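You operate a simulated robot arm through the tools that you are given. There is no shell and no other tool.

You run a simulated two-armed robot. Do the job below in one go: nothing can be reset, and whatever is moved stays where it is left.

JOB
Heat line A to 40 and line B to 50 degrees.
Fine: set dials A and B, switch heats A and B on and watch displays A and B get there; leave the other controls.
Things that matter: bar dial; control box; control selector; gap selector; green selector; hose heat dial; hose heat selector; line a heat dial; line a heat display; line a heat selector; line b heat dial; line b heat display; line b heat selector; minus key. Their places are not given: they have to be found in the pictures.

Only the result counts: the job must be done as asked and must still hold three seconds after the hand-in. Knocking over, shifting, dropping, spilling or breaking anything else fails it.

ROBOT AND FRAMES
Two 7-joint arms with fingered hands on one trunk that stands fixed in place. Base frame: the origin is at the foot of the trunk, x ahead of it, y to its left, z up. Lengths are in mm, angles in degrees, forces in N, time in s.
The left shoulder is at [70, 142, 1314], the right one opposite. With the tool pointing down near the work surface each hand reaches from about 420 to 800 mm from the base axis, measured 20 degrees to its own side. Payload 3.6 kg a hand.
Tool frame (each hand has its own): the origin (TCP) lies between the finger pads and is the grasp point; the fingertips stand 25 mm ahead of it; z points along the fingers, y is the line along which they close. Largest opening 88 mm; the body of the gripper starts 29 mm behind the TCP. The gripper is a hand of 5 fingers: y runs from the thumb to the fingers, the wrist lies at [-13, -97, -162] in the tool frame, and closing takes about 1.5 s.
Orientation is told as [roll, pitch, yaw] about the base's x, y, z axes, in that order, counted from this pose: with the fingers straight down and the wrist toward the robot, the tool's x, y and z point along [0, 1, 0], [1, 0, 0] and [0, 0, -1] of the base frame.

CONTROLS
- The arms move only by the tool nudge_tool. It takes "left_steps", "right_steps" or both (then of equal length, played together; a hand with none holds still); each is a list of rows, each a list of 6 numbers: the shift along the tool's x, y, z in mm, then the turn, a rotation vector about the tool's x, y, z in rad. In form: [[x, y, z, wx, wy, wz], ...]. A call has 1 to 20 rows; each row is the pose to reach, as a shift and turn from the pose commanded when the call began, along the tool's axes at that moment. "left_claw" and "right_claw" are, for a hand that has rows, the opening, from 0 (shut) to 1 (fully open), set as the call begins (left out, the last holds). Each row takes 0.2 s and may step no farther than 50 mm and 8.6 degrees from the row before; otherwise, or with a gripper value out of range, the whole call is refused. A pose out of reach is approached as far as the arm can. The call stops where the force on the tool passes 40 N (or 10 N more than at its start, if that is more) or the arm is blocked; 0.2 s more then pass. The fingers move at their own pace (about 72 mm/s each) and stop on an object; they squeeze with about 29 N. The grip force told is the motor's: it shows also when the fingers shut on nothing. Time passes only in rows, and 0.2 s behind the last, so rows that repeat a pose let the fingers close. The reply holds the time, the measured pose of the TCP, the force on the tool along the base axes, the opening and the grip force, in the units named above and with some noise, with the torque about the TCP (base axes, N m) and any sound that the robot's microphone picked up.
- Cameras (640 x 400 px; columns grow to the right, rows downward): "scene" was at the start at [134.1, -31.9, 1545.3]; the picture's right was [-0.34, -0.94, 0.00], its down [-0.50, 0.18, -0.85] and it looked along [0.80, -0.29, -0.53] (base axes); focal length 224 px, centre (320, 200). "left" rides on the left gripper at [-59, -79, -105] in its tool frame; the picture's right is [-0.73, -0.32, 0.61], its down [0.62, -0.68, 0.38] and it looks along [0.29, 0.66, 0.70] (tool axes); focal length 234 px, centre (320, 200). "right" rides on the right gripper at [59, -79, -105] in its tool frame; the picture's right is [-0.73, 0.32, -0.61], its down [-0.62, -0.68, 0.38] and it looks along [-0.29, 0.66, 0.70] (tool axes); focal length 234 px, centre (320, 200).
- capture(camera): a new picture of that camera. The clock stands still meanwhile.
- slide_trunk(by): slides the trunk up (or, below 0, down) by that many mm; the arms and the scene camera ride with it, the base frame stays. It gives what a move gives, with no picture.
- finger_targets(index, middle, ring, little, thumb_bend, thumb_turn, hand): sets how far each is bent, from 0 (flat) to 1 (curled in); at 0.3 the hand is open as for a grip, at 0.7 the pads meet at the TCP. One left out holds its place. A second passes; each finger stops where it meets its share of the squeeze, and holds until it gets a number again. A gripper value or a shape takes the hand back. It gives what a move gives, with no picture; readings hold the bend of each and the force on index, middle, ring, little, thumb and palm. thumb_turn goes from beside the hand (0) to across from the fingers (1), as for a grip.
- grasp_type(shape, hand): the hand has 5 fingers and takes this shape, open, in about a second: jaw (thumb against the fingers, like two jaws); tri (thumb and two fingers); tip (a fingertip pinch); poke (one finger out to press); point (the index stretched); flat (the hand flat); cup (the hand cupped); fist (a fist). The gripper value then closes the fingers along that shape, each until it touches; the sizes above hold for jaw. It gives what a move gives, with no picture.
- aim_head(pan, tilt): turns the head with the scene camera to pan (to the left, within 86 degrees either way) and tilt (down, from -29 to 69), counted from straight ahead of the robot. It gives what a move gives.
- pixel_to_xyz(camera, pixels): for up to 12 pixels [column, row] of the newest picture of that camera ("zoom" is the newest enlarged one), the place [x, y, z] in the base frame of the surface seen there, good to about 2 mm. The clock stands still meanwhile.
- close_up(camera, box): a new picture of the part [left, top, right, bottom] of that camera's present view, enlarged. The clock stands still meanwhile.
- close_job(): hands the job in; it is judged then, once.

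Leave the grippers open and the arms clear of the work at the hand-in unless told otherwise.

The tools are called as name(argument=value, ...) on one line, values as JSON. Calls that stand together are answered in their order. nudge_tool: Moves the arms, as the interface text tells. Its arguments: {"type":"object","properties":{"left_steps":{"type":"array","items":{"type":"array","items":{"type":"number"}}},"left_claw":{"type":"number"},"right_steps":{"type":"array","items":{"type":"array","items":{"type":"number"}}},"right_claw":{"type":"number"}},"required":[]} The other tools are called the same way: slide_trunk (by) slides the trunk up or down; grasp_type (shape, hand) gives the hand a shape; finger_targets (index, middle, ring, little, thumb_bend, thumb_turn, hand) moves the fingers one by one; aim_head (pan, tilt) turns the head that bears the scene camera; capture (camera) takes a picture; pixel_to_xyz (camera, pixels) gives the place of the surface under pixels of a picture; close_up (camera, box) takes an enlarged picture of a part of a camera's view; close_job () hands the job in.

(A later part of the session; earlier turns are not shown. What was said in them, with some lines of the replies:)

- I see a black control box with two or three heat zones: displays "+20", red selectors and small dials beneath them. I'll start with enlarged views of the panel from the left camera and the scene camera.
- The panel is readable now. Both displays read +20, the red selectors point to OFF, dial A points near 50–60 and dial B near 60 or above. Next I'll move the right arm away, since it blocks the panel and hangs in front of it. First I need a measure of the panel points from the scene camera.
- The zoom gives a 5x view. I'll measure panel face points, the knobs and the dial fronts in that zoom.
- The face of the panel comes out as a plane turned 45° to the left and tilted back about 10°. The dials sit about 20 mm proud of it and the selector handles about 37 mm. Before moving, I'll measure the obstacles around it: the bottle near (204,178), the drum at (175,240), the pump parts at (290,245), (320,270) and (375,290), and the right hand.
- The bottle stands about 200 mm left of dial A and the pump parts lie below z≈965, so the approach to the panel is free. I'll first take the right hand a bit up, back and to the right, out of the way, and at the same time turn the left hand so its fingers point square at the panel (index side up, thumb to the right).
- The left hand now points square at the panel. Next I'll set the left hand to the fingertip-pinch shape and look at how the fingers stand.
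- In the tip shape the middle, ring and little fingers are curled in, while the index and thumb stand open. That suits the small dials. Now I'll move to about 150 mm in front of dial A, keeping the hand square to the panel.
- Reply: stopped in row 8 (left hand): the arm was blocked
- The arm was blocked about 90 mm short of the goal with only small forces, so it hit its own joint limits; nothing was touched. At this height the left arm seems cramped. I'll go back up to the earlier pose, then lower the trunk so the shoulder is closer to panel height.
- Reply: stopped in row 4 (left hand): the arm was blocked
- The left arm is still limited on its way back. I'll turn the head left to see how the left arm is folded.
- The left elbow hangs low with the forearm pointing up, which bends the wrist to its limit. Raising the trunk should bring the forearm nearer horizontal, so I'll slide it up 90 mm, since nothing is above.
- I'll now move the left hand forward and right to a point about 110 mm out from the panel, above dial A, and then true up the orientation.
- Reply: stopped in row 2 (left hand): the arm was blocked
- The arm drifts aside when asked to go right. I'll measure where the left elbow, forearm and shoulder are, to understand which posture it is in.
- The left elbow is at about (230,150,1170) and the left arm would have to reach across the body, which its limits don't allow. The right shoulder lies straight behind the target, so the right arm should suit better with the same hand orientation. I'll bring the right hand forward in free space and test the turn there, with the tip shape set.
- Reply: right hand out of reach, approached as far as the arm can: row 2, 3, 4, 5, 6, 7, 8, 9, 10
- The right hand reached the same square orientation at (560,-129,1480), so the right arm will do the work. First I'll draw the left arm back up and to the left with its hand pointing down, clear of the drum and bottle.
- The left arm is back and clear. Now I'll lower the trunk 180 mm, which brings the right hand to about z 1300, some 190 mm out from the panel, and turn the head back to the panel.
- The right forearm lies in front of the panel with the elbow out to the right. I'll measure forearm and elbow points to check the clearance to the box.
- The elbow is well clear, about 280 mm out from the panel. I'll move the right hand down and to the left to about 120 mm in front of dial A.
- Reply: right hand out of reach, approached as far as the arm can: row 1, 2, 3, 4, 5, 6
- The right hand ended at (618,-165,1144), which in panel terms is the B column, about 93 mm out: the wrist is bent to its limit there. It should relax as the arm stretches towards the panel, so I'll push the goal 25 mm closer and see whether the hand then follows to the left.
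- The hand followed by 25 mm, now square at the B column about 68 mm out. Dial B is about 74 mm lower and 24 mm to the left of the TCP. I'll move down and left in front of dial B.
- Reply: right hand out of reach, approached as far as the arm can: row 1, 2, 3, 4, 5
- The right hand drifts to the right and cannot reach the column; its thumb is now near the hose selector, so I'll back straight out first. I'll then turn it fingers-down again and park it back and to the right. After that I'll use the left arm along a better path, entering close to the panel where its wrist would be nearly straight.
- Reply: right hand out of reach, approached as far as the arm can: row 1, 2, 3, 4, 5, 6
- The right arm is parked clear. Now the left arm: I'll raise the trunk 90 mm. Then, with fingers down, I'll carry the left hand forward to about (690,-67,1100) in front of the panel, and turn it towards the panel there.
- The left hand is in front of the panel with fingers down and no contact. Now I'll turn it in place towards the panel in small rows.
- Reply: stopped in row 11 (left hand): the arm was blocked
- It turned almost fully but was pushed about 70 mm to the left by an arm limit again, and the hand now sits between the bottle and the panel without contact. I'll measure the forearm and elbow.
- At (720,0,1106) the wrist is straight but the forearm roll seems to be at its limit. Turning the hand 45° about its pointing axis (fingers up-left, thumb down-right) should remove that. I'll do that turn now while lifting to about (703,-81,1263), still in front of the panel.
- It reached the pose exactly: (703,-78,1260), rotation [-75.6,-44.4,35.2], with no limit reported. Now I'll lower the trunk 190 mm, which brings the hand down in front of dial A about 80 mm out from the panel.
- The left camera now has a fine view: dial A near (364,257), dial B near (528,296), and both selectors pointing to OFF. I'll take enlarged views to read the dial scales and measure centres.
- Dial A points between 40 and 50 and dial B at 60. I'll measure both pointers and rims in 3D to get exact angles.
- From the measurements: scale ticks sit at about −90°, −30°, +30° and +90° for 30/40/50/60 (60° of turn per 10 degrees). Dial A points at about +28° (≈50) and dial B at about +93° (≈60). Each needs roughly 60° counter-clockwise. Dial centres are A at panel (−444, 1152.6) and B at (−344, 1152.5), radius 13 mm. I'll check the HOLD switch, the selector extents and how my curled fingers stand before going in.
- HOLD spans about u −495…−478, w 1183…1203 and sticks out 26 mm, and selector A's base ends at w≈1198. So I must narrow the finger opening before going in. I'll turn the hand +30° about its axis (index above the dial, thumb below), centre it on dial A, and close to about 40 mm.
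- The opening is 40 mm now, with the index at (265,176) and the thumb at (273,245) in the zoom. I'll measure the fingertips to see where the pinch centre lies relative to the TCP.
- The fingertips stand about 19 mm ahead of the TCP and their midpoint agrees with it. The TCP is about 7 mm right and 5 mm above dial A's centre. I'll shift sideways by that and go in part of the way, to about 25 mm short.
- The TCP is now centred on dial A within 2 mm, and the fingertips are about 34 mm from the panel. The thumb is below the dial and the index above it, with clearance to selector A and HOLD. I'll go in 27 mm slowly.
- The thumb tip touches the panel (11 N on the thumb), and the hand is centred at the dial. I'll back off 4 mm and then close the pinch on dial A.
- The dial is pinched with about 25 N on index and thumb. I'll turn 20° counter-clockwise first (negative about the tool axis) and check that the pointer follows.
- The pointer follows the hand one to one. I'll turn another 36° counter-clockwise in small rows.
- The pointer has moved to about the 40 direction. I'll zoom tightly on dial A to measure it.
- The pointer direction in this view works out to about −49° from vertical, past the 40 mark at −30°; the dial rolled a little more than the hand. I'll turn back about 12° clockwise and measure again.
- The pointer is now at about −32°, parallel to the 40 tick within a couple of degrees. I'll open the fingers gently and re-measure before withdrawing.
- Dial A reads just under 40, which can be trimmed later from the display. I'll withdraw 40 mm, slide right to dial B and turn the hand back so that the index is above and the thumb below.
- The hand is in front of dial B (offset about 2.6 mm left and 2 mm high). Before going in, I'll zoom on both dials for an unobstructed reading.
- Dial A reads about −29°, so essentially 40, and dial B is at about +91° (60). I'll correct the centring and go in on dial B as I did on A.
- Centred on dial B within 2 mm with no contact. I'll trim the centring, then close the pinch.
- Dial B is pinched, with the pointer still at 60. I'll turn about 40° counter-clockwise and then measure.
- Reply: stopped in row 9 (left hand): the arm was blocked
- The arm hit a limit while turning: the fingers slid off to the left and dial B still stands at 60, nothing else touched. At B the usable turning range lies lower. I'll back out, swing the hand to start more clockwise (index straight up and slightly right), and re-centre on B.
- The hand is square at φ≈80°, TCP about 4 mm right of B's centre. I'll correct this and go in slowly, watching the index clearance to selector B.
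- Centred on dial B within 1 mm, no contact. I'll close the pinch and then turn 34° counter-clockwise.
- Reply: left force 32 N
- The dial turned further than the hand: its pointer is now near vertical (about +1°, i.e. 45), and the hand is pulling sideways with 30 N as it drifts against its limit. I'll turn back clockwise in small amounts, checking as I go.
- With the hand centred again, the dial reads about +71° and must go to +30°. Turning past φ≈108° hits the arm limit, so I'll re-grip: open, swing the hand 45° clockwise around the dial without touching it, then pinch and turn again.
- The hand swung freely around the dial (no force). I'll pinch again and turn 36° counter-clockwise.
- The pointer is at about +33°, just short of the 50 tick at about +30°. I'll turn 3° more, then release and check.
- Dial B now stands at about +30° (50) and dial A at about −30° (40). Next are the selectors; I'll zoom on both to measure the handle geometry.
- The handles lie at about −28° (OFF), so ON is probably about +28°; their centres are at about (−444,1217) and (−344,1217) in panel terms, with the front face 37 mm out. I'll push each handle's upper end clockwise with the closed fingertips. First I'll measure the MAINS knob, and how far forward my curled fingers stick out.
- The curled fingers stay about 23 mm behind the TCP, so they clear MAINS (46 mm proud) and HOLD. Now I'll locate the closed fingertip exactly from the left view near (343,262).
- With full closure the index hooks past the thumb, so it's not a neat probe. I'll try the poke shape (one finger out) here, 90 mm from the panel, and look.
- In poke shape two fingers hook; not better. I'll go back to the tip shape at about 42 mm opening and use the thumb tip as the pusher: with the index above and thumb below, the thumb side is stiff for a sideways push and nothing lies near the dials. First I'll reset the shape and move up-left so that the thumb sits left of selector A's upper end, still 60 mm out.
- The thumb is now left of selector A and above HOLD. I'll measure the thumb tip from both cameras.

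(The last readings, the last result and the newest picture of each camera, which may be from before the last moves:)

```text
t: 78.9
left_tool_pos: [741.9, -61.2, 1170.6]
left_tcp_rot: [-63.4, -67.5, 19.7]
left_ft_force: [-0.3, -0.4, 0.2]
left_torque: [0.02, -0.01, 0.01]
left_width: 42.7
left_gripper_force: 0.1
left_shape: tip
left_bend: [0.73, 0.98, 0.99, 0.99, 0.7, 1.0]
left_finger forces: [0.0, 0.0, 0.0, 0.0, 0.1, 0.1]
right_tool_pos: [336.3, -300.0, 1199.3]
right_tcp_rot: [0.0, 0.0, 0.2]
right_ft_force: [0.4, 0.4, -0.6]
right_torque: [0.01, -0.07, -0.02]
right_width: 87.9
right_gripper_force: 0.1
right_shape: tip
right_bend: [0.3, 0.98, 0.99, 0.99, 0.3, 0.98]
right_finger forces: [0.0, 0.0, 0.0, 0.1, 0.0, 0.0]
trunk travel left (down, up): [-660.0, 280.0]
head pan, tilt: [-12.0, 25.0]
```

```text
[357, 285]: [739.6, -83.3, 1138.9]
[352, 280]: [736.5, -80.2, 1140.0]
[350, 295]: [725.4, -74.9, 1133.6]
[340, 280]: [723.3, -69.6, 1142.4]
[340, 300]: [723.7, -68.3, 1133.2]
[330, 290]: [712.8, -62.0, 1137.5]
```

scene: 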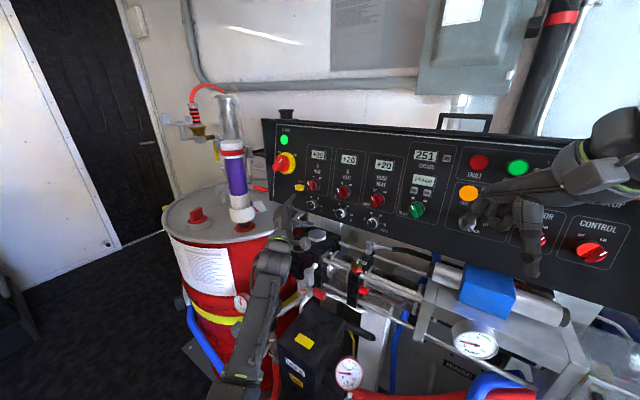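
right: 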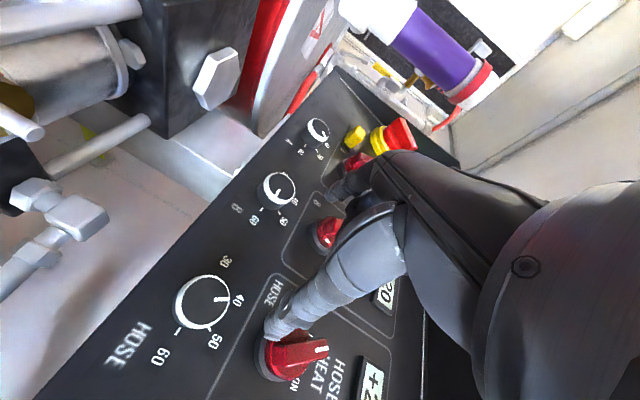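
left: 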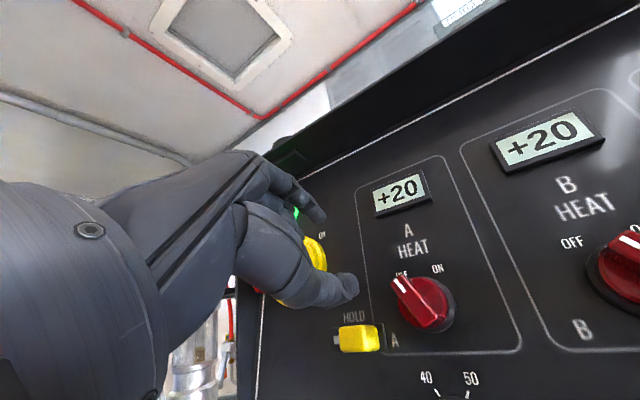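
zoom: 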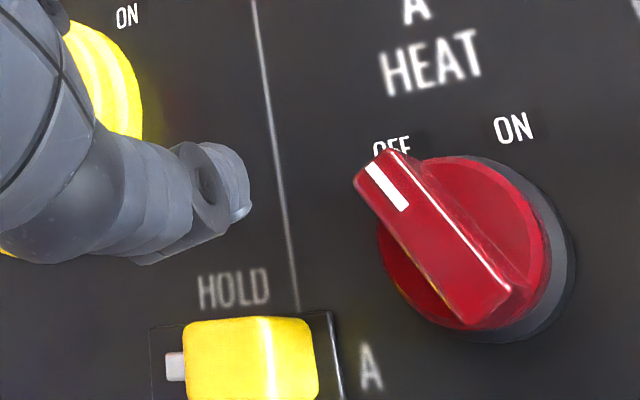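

The thumb's right side is at u≈−463, w≈1222, about 11 mm left of the handle. I'll move in 36 mm so the thumb overlaps the handle's height by about 11 mm, still in front of HOLD.

nudge_tool(left_steps=[[0, 0, 9, 0, 0, 0], [0, 0, 18, 0, 0, 0], [0, 0, 27, 0, 0, 0], [0, 0, 35, 0, 0, 0], [0, 0, 35, 0, 0, 0]])

close_up(camera="left", box=[290, 200, 470, 320])

close_up(camera="scene", box=[282, 165, 342, 205])

```text
t: 80.1
left_tool_pos: [767.2, -85.1, 1161.2]
left_tcp_rot: [-63.4, -67.5, 19.6]
left_ft_force: [1.0, 0.9, 0.3]
left_torque: [0.0, 0.01, 0.0]
left_width: 42.6
left_gripper_force: 0.1
left_shape: tip
left_bend: [0.73, 0.98, 0.99, 0.99, 0.7, 1.0]
left_finger forces: [0.0, 0.0, 0.0, 0.0, 0.0, 0.0]
right_tool_pos: [337.3, -301.0, 1200.3]
right_tcp_rot: [0.1, 0.0, 0.1]
right_ft_force: [0.2, 0.1, -0.5]
right_torque: [0.01, -0.02, -0.04]
right_width: 88.0
right_gripper_force: 0.1
right_shape: tip
right_bend: [0.3, 0.98, 0.99, 0.99, 0.3, 0.98]
right_finger forces: [0.1, 0.0, 0.0, 0.1, 0.0, 0.0]
trunk travel left (down, up): [-660.0, 280.0]
head pan, tilt: [-12.0, 25.0]
```

```text
3.33 times, centred on (380, 260) of left
```

zoom: 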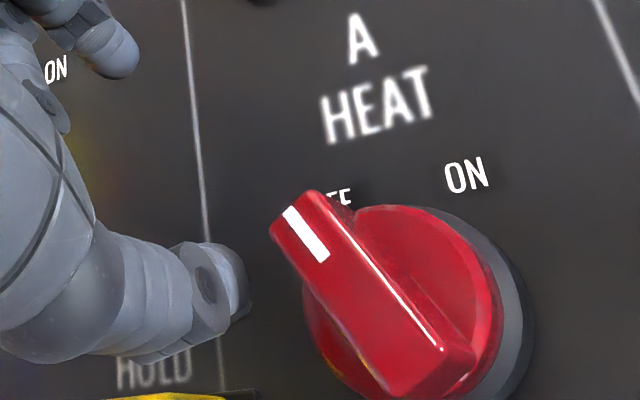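

```text
10.00 times, centred on (312, 185) of scene
```

zoom: 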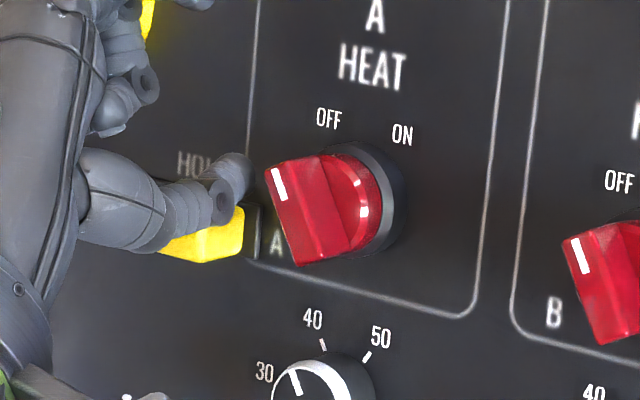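

The thumb is beside the handle, in front of HOLD, with no contact. I'll push right and slightly up in small rows and look halfway.

nudge_tool(left_steps=[[-5.7, 1.1, 0, 0, 0, 0], [-10, 1.1, 0, 0, 0, 0], [-13.3, 1.5, 0, 0, 0, 0], [-16.8, 2.3, 0, 0, 0, 0], [-16.8, 2.3, 0, 0, 0, 0]])

close_up(camera="left", box=[290, 200, 470, 320])

close_up(camera="scene", box=[282, 165, 342, 205])

```text
t: 81.3
left_tool_pos: [755.9, -94.9, 1168.1]
left_tcp_rot: [-63.4, -67.5, 19.8]
left_ft_force: [1.7, 1.2, 0.0]
left_torque: [0.02, -0.05, 0.07]
left_width: 42.0
left_gripper_force: 0.0
left_shape: tip
left_bend: [0.73, 0.98, 0.99, 0.99, 0.71, 1.0]
left_finger forces: [0.0, 0.0, 0.0, 0.0, 1.4, 0.2]
right_tool_pos: [337.6, -301.6, 1200.0]
right_tcp_rot: [0.1, 0.0, 0.1]
right_ft_force: [-0.2, -0.1, -0.9]
right_torque: [-0.03, 0.01, 0.02]
right_width: 87.8
right_gripper_force: 0.0
right_shape: tip
right_bend: [0.3, 0.98, 0.99, 0.99, 0.3, 0.98]
right_finger forces: [0.0, 0.1, 0.0, 0.1, 0.2, 0.0]
trunk travel left (down, up): [-660.0, 280.0]
head pan, tilt: [-12.0, 25.0]
```

```text
3.33 times, centred on (380, 260) of left
```

zoom: 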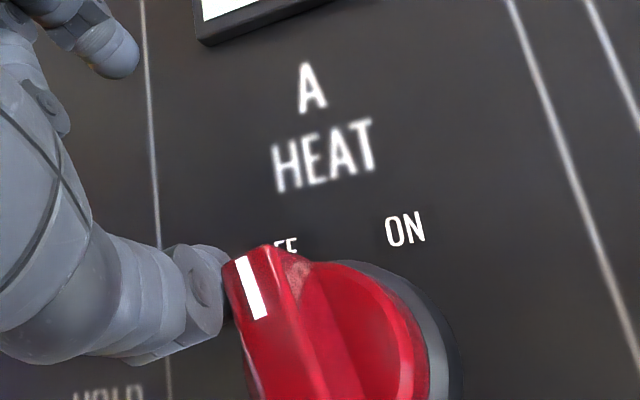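

```text
10.00 times, centred on (312, 185) of scene
```

zoom: 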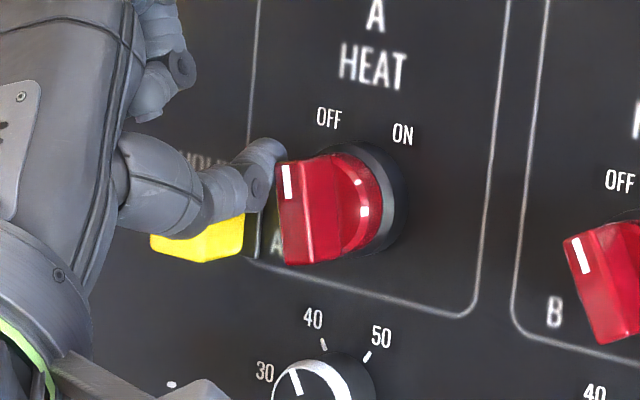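

The handle is turning clockwise with little force. I'll continue along the arc.

nudge_tool(left_steps=[[-3.7, 1.3, 0, 0, 0, 0], [-7.4, 2.6, 0, 0, 0, 0], [-9.8, 3.3, 0, 0, 0, 0], [-12.2, 4, 0, 0, 0, 0], [-14.4, 4.3, 0, 0, 0, 0], [-14.4, 4.3, 0, 0, 0, 0]])

close_up(camera="left", box=[290, 200, 470, 320])

close_up(camera="scene", box=[282, 165, 342, 205])

```text
t: 82.7
left_tool_pos: [747.8, -103.5, 1177.1]
left_tcp_rot: [-63.4, -67.5, 19.6]
left_ft_force: [1.4, 0.7, 1.0]
left_torque: [0.03, 0.0, -0.04]
left_width: 41.3
left_gripper_force: 0.0
left_shape: tip
left_bend: [0.73, 0.98, 0.99, 0.99, 0.71, 1.0]
left_finger forces: [0.0, 0.1, 0.0, 0.0, 1.1, 0.0]
right_tool_pos: [337.7, -301.3, 1199.7]
right_tcp_rot: [0.1, 0.0, 0.2]
right_ft_force: [-0.1, -0.2, 1.0]
right_torque: [-0.01, 0.01, -0.01]
right_width: 87.7
right_gripper_force: 0.1
right_shape: tip
right_bend: [0.3, 0.98, 0.99, 0.99, 0.3, 0.98]
right_finger forces: [0.1, 0.0, 0.0, 0.0, 0.1, 0.2]
trunk travel left (down, up): [-660.0, 280.0]
head pan, tilt: [-12.0, 25.0]
```

```text
3.33 times, centred on (380, 260) of left
```

zoom: 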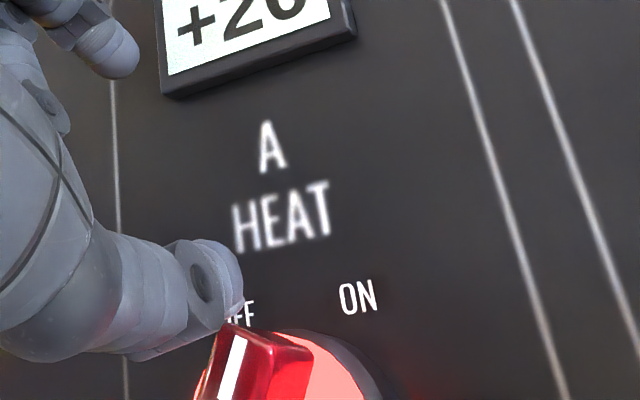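

```text
10.00 times, centred on (312, 185) of scene
```

zoom: 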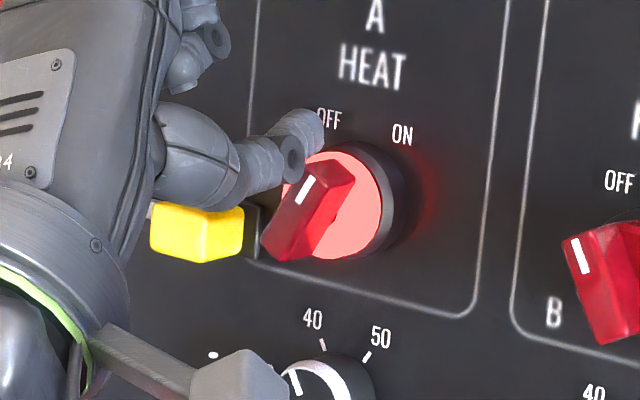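

Selector A lit up red, so it's on. I'll push a touch more (3 mm) to be sure it is fully at the ON stop, then check.

nudge_tool(left_steps=[[-1.5, -0.5, 0, 0, 0, 0], [-3, -0.5, 0, 0, 0, 0], [-4, -0.7, 0, 0, 0, 0], [-4, -0.7, 0, 0, 0, 0]])

close_up(camera="scene", box=[282, 165, 342, 205])

```text
t: 83.7
left_tool_pos: [746.1, -108.4, 1179.1]
left_tcp_rot: [-63.4, -67.5, 19.6]
left_ft_force: [0.4, 0.7, 1.1]
left_torque: [-0.06, 0.0, -0.01]
left_width: 41.5
left_gripper_force: 0.1
left_shape: tip
left_bend: [0.73, 0.98, 0.99, 0.99, 0.71, 1.0]
left_finger forces: [0.1, 0.0, 0.0, 0.0, 0.7, 0.0]
right_tool_pos: [336.8, -301.9, 1199.8]
right_tcp_rot: [0.1, -0.1, 0.2]
right_ft_force: [1.5, 0.7, 0.5]
right_torque: [-0.02, 0.0, -0.03]
right_width: 88.0
right_gripper_force: 0.1
right_shape: tip
right_bend: [0.3, 0.98, 0.99, 0.99, 0.3, 0.98]
right_finger forces: [0.0, 0.0, 0.0, 0.1, 0.1, 0.0]
trunk travel left (down, up): [-660.0, 280.0]
head pan, tilt: [-12.0, 25.0]
```

```text
10.00 times, centred on (312, 185) of scene
```

zoom: 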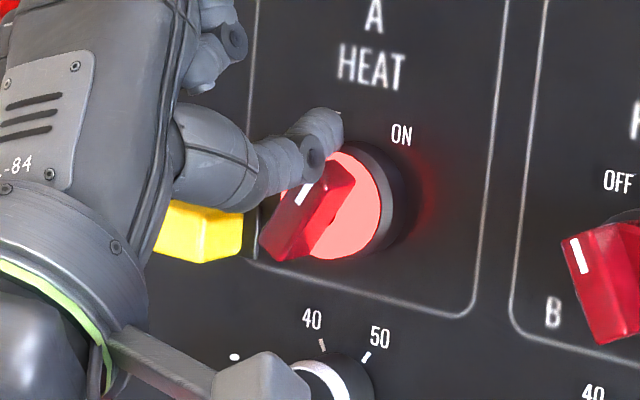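

Selector A is lit and at ON. I'll withdraw and move in front of selector B's left side, turning the hand 15° so the arm stays inside its range.

nudge_tool(left_steps=[[0, 0, -20, 0, 0, 0], [0, 0, -40, 0, 0, 0], [-16.5, -10.4, -40, 0, 0, 0.066], [-33, -20.9, -40, 0, 0, 0.131], [-49.6, -31.3, -40, 0, 0, 0.197], [-66.1, -41.7, -40, 0, 0, 0.262], [-66.1, -41.7, -40, 0, 0, 0.262]])

close_up(camera="scene", box=[280, 140, 380, 210])

capture(camera="left")

```text
t: 85.3
left_tool_pos: [661.9, -132.3, 1169.0]
left_tcp_rot: [-27.7, -78.9, -17.4]
left_ft_force: [0.3, 0.6, -0.7]
left_torque: [-0.01, -0.02, -0.01]
left_width: 42.4
left_gripper_force: 0.1
left_shape: tip
left_bend: [0.73, 0.98, 0.99, 0.99, 0.71, 1.0]
left_finger forces: [0.0, 0.0, 0.0, 0.0, 0.0, 0.0]
right_tool_pos: [336.2, -301.3, 1200.0]
right_tcp_rot: [0.2, 0.0, 0.2]
right_ft_force: [0.4, 0.3, 0.7]
right_torque: [-0.04, 0.0, 0.02]
right_width: 88.0
right_gripper_force: 0.0
right_shape: tip
right_bend: [0.3, 0.98, 0.99, 0.99, 0.3, 0.98]
right_finger forces: [0.1, 0.0, 0.1, 0.0, 0.1, 0.1]
trunk travel left (down, up): [-660.0, 280.0]
head pan, tilt: [-12.0, 25.0]
```

```text
5.71 times, centred on (330, 175) of scene
```

zoom: 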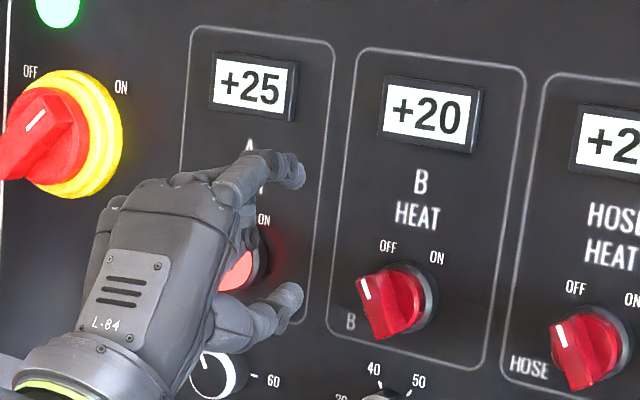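

```text
taken
```

left: 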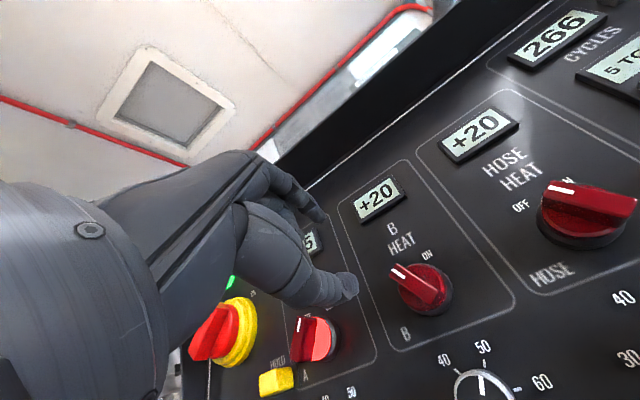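

Display A already reads +25 and rises. The hand is in place beside selector B. I'll move in 41 mm and check the thumb's place.

nudge_tool(left_steps=[[0, 1, 10, 0, 0, 0], [0, 2, 20, 0, 0, 0], [0, 2, 30, 0, 0, 0], [0, 2, 40, 0, 0, 0], [0, 2, 40, 0, 0, 0]])

close_up(camera="left", box=[290, 200, 470, 320])

close_up(camera="scene", box=[310, 165, 370, 205])

```text
t: 86.5
left_tool_pos: [689.8, -160.7, 1165.2]
left_tcp_rot: [-28.0, -78.8, -17.2]
left_ft_force: [0.4, -1.2, -0.1]
left_torque: [-0.01, 0.04, 0.03]
left_width: 42.2
left_gripper_force: 0.1
left_shape: tip
left_bend: [0.73, 0.98, 0.99, 0.99, 0.71, 1.0]
left_finger forces: [0.0, 0.0, 0.0, 0.0, 0.0, 0.1]
right_tool_pos: [337.0, -301.3, 1201.1]
right_tcp_rot: [0.2, 0.0, 0.3]
right_ft_force: [-1.0, 0.6, -0.5]
right_torque: [-0.01, -0.01, 0.04]
right_width: 88.0
right_gripper_force: 0.0
right_shape: tip
right_bend: [0.3, 0.98, 0.99, 0.99, 0.3, 0.98]
right_finger forces: [0.0, 0.1, 0.0, 0.0, 0.0, 0.1]
trunk travel left (down, up): [-660.0, 280.0]
head pan, tilt: [-12.0, 25.0]
```

```text
3.33 times, centred on (380, 260) of left
```

zoom: 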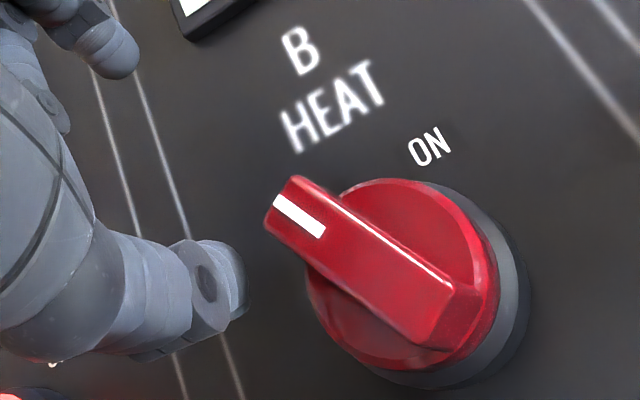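

```text
10.00 times, centred on (340, 185) of scene
```

zoom: 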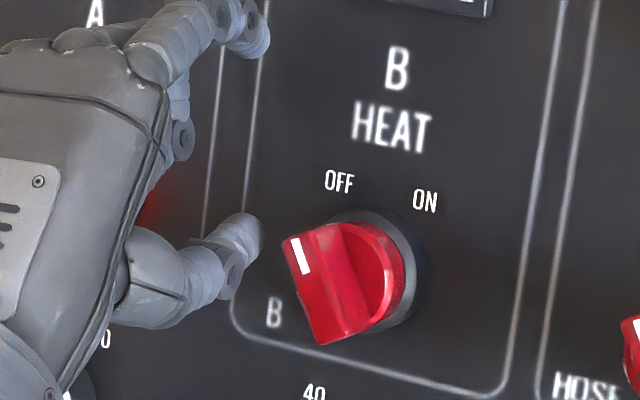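

The thumb is beside selector B's handle with no contact. I'll push along the same arc.

nudge_tool(left_steps=[[-5.2, 1.6, 0, 0, 0, 0], [-9.3, 2.7, 0, 0, 0, 0], [-12.4, 3.9, 0, 0, 0, 0], [-15.5, 5.7, 0, 0, 0, 0], [-18.7, 7.4, 0, 0, 0, 0], [-21.9, 9.1, 0, 0, 0, 0], [-24.5, 10.4, 0, 0, 0, 0], [-27.1, 11.2, 0, 0, 0, 0], [-28.6, 11.6, 0, 0, 0, 0], [-28.6, 11.6, 0, 0, 0, 0]])

close_up(camera="scene", box=[310, 165, 370, 205])

close_up(camera="left", box=[290, 200, 470, 320])

```text
t: 88.7
left_tool_pos: [670.9, -178.1, 1176.8]
left_tcp_rot: [-27.9, -78.7, -17.0]
left_ft_force: [2.1, 1.4, 1.0]
left_torque: [0.11, -0.1, 0.06]
left_width: 41.5
left_gripper_force: 0.1
left_shape: tip
left_bend: [0.73, 0.98, 0.99, 0.99, 0.71, 1.0]
left_finger forces: [0.0, 0.1, 0.1, 0.1, 2.8, 0.0]
right_tool_pos: [338.8, -300.2, 1200.7]
right_tcp_rot: [0.0, 0.0, 0.2]
right_ft_force: [0.2, -0.4, -0.1]
right_torque: [-0.05, 0.0, 0.0]
right_width: 88.1
right_gripper_force: 0.1
right_shape: tip
right_bend: [0.3, 0.98, 0.99, 0.99, 0.3, 0.98]
right_finger forces: [0.1, 0.1, 0.0, 0.0, 0.1, 0.1]
trunk travel left (down, up): [-660.0, 280.0]
head pan, tilt: [-12.0, 25.0]
```

```text
10.00 times, centred on (340, 185) of scene
```

zoom: 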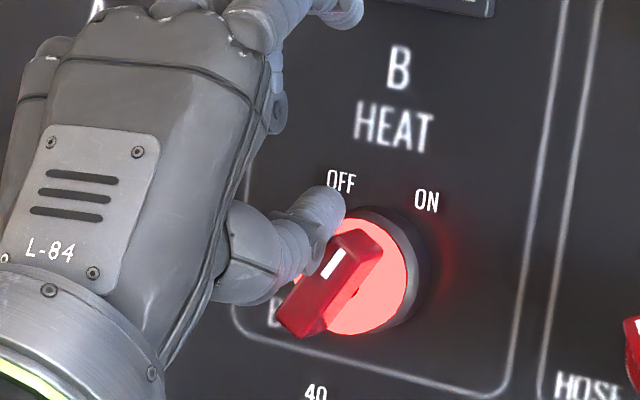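

```text
3.33 times, centred on (380, 260) of left
```

zoom: 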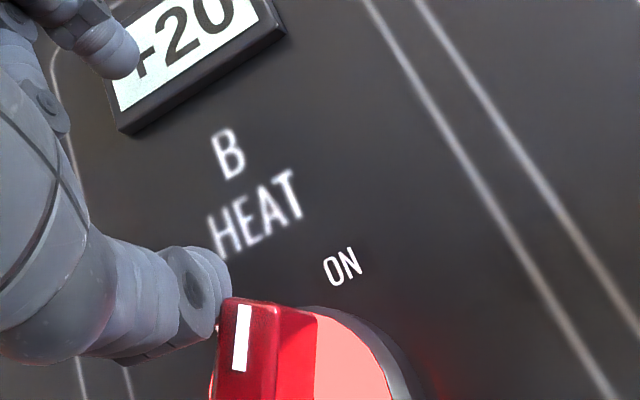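

Selector B is lit and at ON. I'll withdraw straight out and back off, then watch the displays.

nudge_tool(left_steps=[[0, 0, -20, 0, 0, 0], [0, 0, -45, 0, 0, 0], [15, -20, -75, 0, 0, 0], [30, -50, -100, 0, 0, 0], [30, -80, -110, 0, 0, 0]])

close_up(camera="scene", box=[270, 140, 400, 230])

```text
t: 89.9
left_tool_pos: [600.9, -77.7, 1113.7]
left_tcp_rot: [-27.9, -78.9, -17.3]
left_ft_force: [0.1, -0.5, -0.1]
left_torque: [-0.01, -0.02, 0.01]
left_width: 42.2
left_gripper_force: 0.0
left_shape: tip
left_bend: [0.73, 0.98, 0.99, 0.99, 0.71, 1.0]
left_finger forces: [0.0, 0.0, 0.0, 0.0, 0.0, 0.1]
right_tool_pos: [336.8, -301.5, 1200.4]
right_tcp_rot: [0.1, 0.0, 0.2]
right_ft_force: [0.0, 0.8, 1.2]
right_torque: [-0.03, 0.01, 0.0]
right_width: 87.6
right_gripper_force: 0.1
right_shape: tip
right_bend: [0.3, 0.98, 0.99, 0.99, 0.3, 0.98]
right_finger forces: [0.1, 0.0, 0.1, 0.0, 0.0, 0.0]
trunk travel left (down, up): [-660.0, 280.0]
head pan, tilt: [-12.0, 25.0]
```

```text
4.44 times, centred on (335, 185) of scene
```

zoom: 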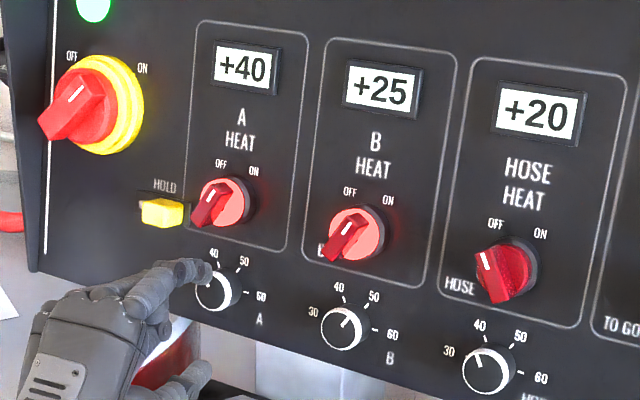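

Display A reads +40 and B +25 and rising. I'll hold still and let time pass.

nudge_tool(left_steps=[[0, 0, 0, 0, 0, 0], [0, 0, 0, 0, 0, 0], [0, 0, 0, 0, 0, 0], [0, 0, 0, 0, 0, 0], [0, 0, 0, 0, 0, 0], [0, 0, 0, 0, 0, 0], [0, 0, 0, 0, 0, 0], [0, 0, 0, 0, 0, 0], [0, 0, 0, 0, 0, 0], [0, 0, 0, 0, 0, 0], [0, 0, 0, 0, 0, 0], [0, 0, 0, 0, 0, 0], [0, 0, 0, 0, 0, 0], [0, 0, 0, 0, 0, 0], [0, 0, 0, 0, 0, 0], [0, 0, 0, 0, 0, 0], [0, 0, 0, 0, 0, 0], [0, 0, 0, 0, 0, 0], [0, 0, 0, 0, 0, 0], [0, 0, 0, 0, 0, 0]])

close_up(camera="scene", box=[270, 140, 400, 230])

nudge_tool(left_steps=[[0, 0, 0, 0, 0, 0], [0, 0, 0, 0, 0, 0], [0, 0, 0, 0, 0, 0], [0, 0, 0, 0, 0, 0], [0, 0, 0, 0, 0, 0], [0, 0, 0, 0, 0, 0], [0, 0, 0, 0, 0, 0], [0, 0, 0, 0, 0, 0], [0, 0, 0, 0, 0, 0], [0, 0, 0, 0, 0, 0], [0, 0, 0, 0, 0, 0], [0, 0, 0, 0, 0, 0], [0, 0, 0, 0, 0, 0], [0, 0, 0, 0, 0, 0], [0, 0, 0, 0, 0, 0], [0, 0, 0, 0, 0, 0], [0, 0, 0, 0, 0, 0], [0, 0, 0, 0, 0, 0], [0, 0, 0, 0, 0, 0], [0, 0, 0, 0, 0, 0]])

close_up(camera="scene", box=[270, 140, 400, 230])

```text
t: 94.1
left_tool_pos: [602.3, -77.9, 1114.2]
left_tcp_rot: [-27.8, -78.8, -17.2]
left_ft_force: [0.9, 0.0, -0.4]
left_torque: [-0.01, 0.0, 0.01]
left_width: 42.2
left_gripper_force: 0.0
left_shape: tip
left_bend: [0.73, 0.98, 0.99, 0.99, 0.71, 1.0]
left_finger forces: [0.0, 0.0, 0.0, 0.0, 0.1, 0.0]
right_tool_pos: [337.4, -300.1, 1200.7]
right_tcp_rot: [0.2, 0.1, 0.2]
right_ft_force: [0.6, -0.6, 0.3]
right_torque: [0.02, 0.01, 0.03]
right_width: 87.8
right_gripper_force: 0.1
right_shape: tip
right_bend: [0.3, 0.98, 0.99, 0.99, 0.3, 0.98]
right_finger forces: [0.0, 0.1, 0.0, 0.0, 0.1, 0.1]
trunk travel left (down, up): [-660.0, 280.0]
head pan, tilt: [-12.0, 25.0]
```

```text
4.44 times, centred on (335, 185) of scene
```

zoom: 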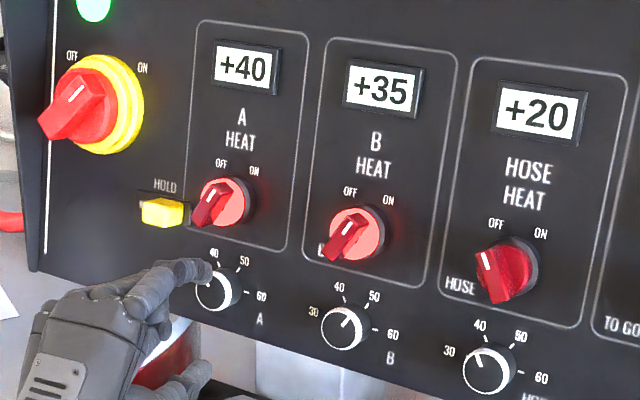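

```text
t: 98.3
left_tool_pos: [601.0, -77.5, 1114.4]
left_tcp_rot: [-27.9, -78.7, -17.2]
left_ft_force: [-1.4, -0.2, 0.1]
left_torque: [0.03, -0.01, -0.02]
left_width: 42.1
left_gripper_force: 0.1
left_shape: tip
left_bend: [0.73, 0.98, 0.99, 0.99, 0.71, 1.0]
left_finger forces: [0.1, 0.0, 0.1, 0.1, 0.1, 0.0]
right_tool_pos: [336.8, -301.3, 1199.8]
right_tcp_rot: [0.1, 0.0, 0.1]
right_ft_force: [0.3, 0.8, -0.5]
right_torque: [0.01, 0.02, 0.0]
right_width: 87.7
right_gripper_force: 0.1
right_shape: tip
right_bend: [0.3, 0.98, 0.99, 0.99, 0.3, 0.98]
right_finger forces: [0.0, 0.1, 0.0, 0.0, 0.0, 0.1]
trunk travel left (down, up): [-660.0, 280.0]
head pan, tilt: [-12.0, 25.0]
```

```text
4.44 times, centred on (335, 185) of scene
```

zoom: 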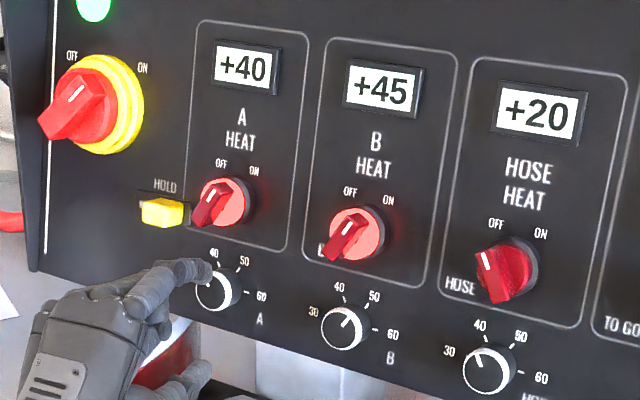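

A holds at +40 and B is at +45. I'll wait some more.

nudge_tool(left_steps=[[0, 0, 0, 0, 0, 0], [0, 0, 0, 0, 0, 0], [0, 0, 0, 0, 0, 0], [0, 0, 0, 0, 0, 0], [0, 0, 0, 0, 0, 0]])

close_up(camera="scene", box=[290, 140, 370, 190])

nudge_tool(left_steps=[[0, 0, 0, 0, 0, 0], [0, 0, 0, 0, 0, 0], [0, 0, 0, 0, 0, 0], [0, 0, 0, 0, 0, 0], [0, 0, 0, 0, 0, 0], [0, 0, 0, 0, 0, 0], [0, 0, 0, 0, 0, 0], [0, 0, 0, 0, 0, 0], [0, 0, 0, 0, 0, 0], [0, 0, 0, 0, 0, 0], [0, 0, 0, 0, 0, 0], [0, 0, 0, 0, 0, 0], [0, 0, 0, 0, 0, 0], [0, 0, 0, 0, 0, 0], [0, 0, 0, 0, 0, 0], [0, 0, 0, 0, 0, 0], [0, 0, 0, 0, 0, 0], [0, 0, 0, 0, 0, 0], [0, 0, 0, 0, 0, 0], [0, 0, 0, 0, 0, 0]])

close_up(camera="scene", box=[270, 140, 400, 230])

```text
t: 99.5
left_tool_pos: [600.3, -77.0, 1115.1]
left_tcp_rot: [-28.0, -78.7, -17.1]
left_ft_force: [-0.6, -0.1, 0.1]
left_torque: [-0.02, 0.0, 0.0]
left_width: 42.4
left_gripper_force: 0.0
left_shape: tip
left_bend: [0.73, 0.98, 0.99, 0.99, 0.71, 1.0]
left_finger forces: [0.0, 0.0, 0.1, 0.0, 0.1, 0.1]
right_tool_pos: [337.3, -300.7, 1200.3]
right_tcp_rot: [0.1, 0.0, 0.2]
right_ft_force: [-0.4, -0.4, 0.3]
right_torque: [-0.02, 0.0, -0.02]
right_width: 87.8
right_gripper_force: 0.1
right_shape: tip
right_bend: [0.3, 0.98, 0.99, 0.99, 0.3, 0.98]
right_finger forces: [0.1, 0.0, 0.1, 0.1, 0.0, 0.0]
trunk travel left (down, up): [-660.0, 280.0]
head pan, tilt: [-12.0, 25.0]
```

```text
8.00 times, centred on (330, 165) of scene
```

zoom: 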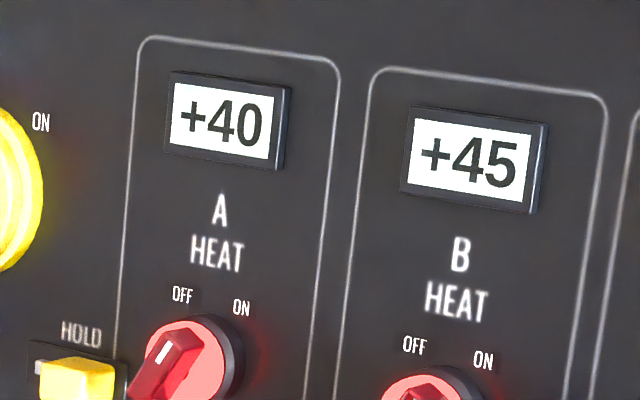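

```text
t: 103.7
left_tool_pos: [600.5, -76.8, 1114.5]
left_tcp_rot: [-27.9, -78.8, -17.2]
left_ft_force: [0.8, -0.1, 0.8]
left_torque: [0.01, -0.01, 0.01]
left_width: 42.3
left_gripper_force: 0.0
left_shape: tip
left_bend: [0.73, 0.98, 0.99, 0.99, 0.71, 1.0]
left_finger forces: [0.0, 0.0, 0.1, 0.1, 0.0, 0.0]
right_tool_pos: [336.6, -301.6, 1201.3]
right_tcp_rot: [0.1, 0.0, 0.2]
right_ft_force: [0.5, 0.3, 0.6]
right_torque: [-0.01, 0.03, -0.01]
right_width: 87.6
right_gripper_force: 0.1
right_shape: tip
right_bend: [0.3, 0.98, 0.99, 0.99, 0.3, 0.98]
right_finger forces: [0.1, 0.0, 0.0, 0.0, 0.1, 0.1]
trunk travel left (down, up): [-660.0, 280.0]
head pan, tilt: [-12.0, 25.0]
```

```text
4.44 times, centred on (335, 185) of scene
```

zoom: 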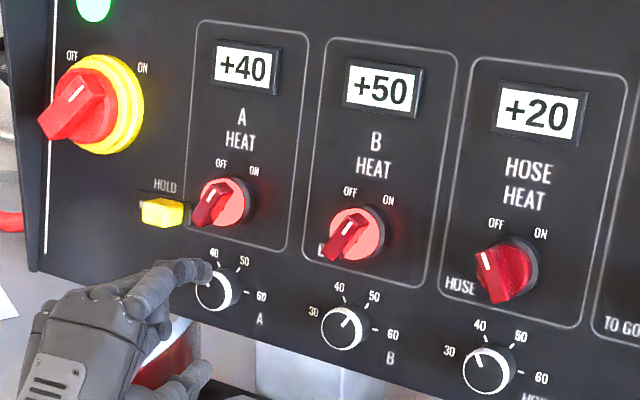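

Displays now read A +40 and B +50, and the hose display is unchanged at +20. I'll draw the left hand back and up-left with fingers turning down, clear of the panel, and open it.

nudge_tool(left_steps=[[6.4, 5.3, -23.5, 0.117, 0.055, -0.053], [12.9, 10.5, -46.9, 0.234, 0.109, -0.105], [19.3, 15.8, -70.4, 0.351, 0.164, -0.158], [25.8, 21, -93.9, 0.468, 0.218, -0.211], [32.2, 26.3, -117.3, 0.585, 0.273, -0.263], [38.7, 31.5, -140.8, 0.702, 0.327, -0.316], [45.1, 36.8, -164.2, 0.819, 0.382, -0.368], [51.6, 42, -187.7, 0.936, 0.436, -0.421], [58, 47.3, -211.2, 1.053, 0.491, -0.474], [64.5, 52.5, -234.6, 1.17, 0.545, -0.526], [70.9, 57.8, -258.1, 1.287, 0.6, -0.579]])

capture(camera="scene")

close_up(camera="scene", box=[292, 193, 332, 218])

close_up(camera="scene", box=[322, 201, 362, 226])

```text
t: 106.1
left_tool_pos: [482.4, 148.5, 1208.6]
left_tcp_rot: [-0.3, 0.2, -0.4]
left_ft_force: [-0.4, 0.0, 0.3]
left_torque: [0.01, -0.02, -0.01]
left_width: 42.1
left_gripper_force: 0.1
left_shape: tip
left_bend: [0.73, 0.98, 0.99, 0.99, 0.71, 1.0]
left_finger forces: [0.0, 0.0, 0.0, 0.0, 0.0, 0.0]
right_tool_pos: [335.4, -301.4, 1200.3]
right_tcp_rot: [0.2, -0.1, 0.3]
right_ft_force: [0.3, 0.8, -0.2]
right_torque: [-0.03, 0.02, 0.03]
right_width: 88.2
right_gripper_force: 0.0
right_shape: tip
right_bend: [0.3, 0.98, 0.99, 0.99, 0.3, 0.98]
right_finger forces: [0.1, 0.0, 0.1, 0.0, 0.1, 0.0]
trunk travel left (down, up): [-660.0, 280.0]
head pan, tilt: [-12.0, 25.0]
```

```text
taken
```

scene: 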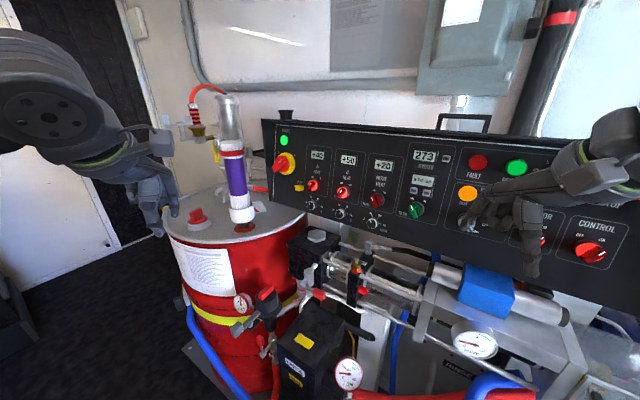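

```text
16.00 times, centred on (312, 206) of scene
```

zoom: 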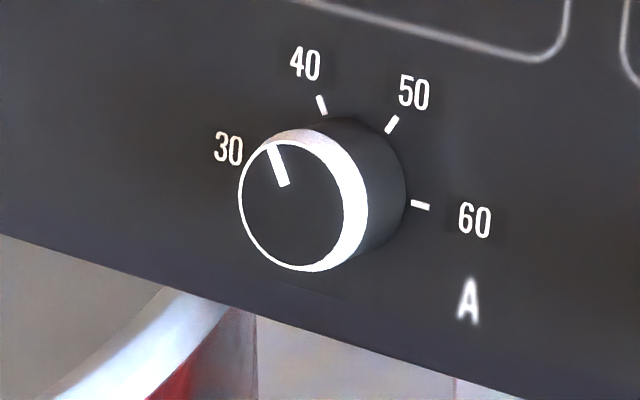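

```text
16.00 times, centred on (342, 214) of scene
```

zoom: 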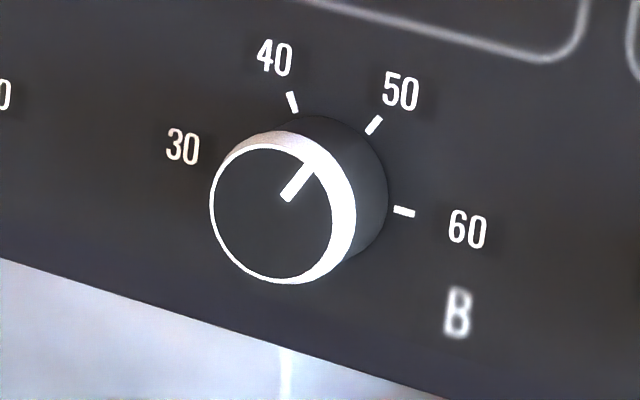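

Both pointers line up with their ticks: A about −29° (40) and B about +30° (50). I'll open the left gripper fully, wait a few seconds and check the displays once more.

nudge_tool(left_steps=[[0, 0, 0, 0, 0, 0], [0, 0, 0, 0, 0, 0], [0, 0, 0, 0, 0, 0], [0, 0, 0, 0, 0, 0], [0, 0, 0, 0, 0, 0], [0, 0, 0, 0, 0, 0], [0, 0, 0, 0, 0, 0], [0, 0, 0, 0, 0, 0], [0, 0, 0, 0, 0, 0], [0, 0, 0, 0, 0, 0], [0, 0, 0, 0, 0, 0], [0, 0, 0, 0, 0, 0], [0, 0, 0, 0, 0, 0], [0, 0, 0, 0, 0, 0], [0, 0, 0, 0, 0, 0], [0, 0, 0, 0, 0, 0], [0, 0, 0, 0, 0, 0], [0, 0, 0, 0, 0, 0]], left_claw=1.0)

close_up(camera="scene", box=[265, 140, 425, 230])

close_up(camera="scene", box=[290, 140, 370, 190])

```text
t: 109.9
left_tool_pos: [484.0, 147.4, 1207.8]
left_tcp_rot: [-0.3, 0.0, -0.5]
left_ft_force: [-0.2, -0.5, 1.2]
left_torque: [-0.01, -0.01, 0.04]
left_width: 87.5
left_gripper_force: 0.0
left_shape: tip
left_bend: [0.3, 0.98, 0.99, 0.99, 0.3, 0.98]
left_finger forces: [0.0, 0.0, 0.0, 0.0, 0.1, 0.0]
right_tool_pos: [337.6, -300.6, 1201.1]
right_tcp_rot: [0.1, -0.1, 0.1]
right_ft_force: [1.0, -0.7, 0.0]
right_torque: [0.03, -0.02, -0.01]
right_width: 88.0
right_gripper_force: 0.2
right_shape: tip
right_bend: [0.3, 0.98, 0.99, 0.99, 0.3, 0.98]
right_finger forces: [0.1, 0.0, 0.1, 0.0, 0.0, 0.0]
trunk travel left (down, up): [-660.0, 280.0]
head pan, tilt: [-12.0, 25.0]
```

```text
4.00 times, centred on (345, 185) of scene
```

zoom: 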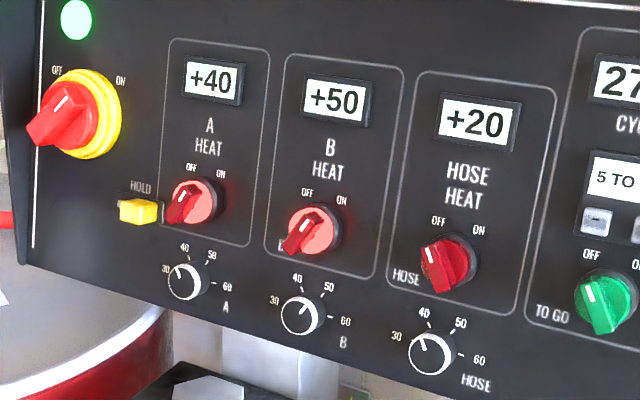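

```text
8.00 times, centred on (330, 165) of scene
```

zoom: 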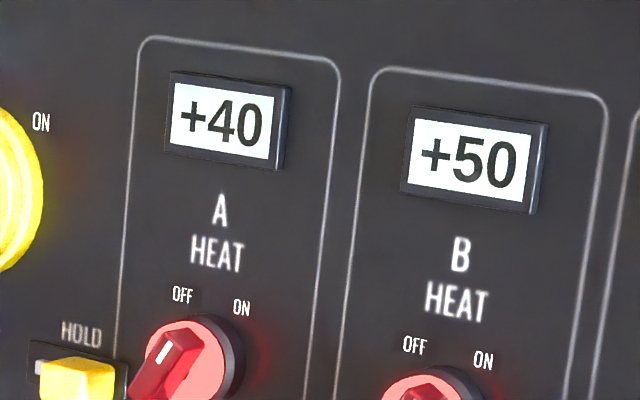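

Displays hold at A +40 and B +50, both heat selectors are lit ON, and the hose heat, HOLD, MAINS and the other controls are as they were. Both hands are open and clear of the panel, so I'll hand the job in.

close_job()

```text
The job is handed in.
```

Line A is heating at 40 and line B at 50. Both displays read those values and were steady when I handed the job in.

- **Dials:** A points to the 40 tick and B to the 50 tick, each within about a degree of dial rotation by my measurement. The displays seemed to step in fives, so I relied on the dial angles for the finer setting.
- **Heat switches:** selectors A and B are both at ON and lit.
- **Other controls:** I didn't move anything else. In the last pictures the hose heat dial and selector, the HOLD and MAINS switches and the green selector look as they did at the start. The cycle counter rose on its own while I worked.
- **Dial B on the way:** it was pulled sideways with about 30 N when the arm hit a joint limit. I re-gripped it and set it again, and saw no damage.

Both hands are open and clear of the panel.
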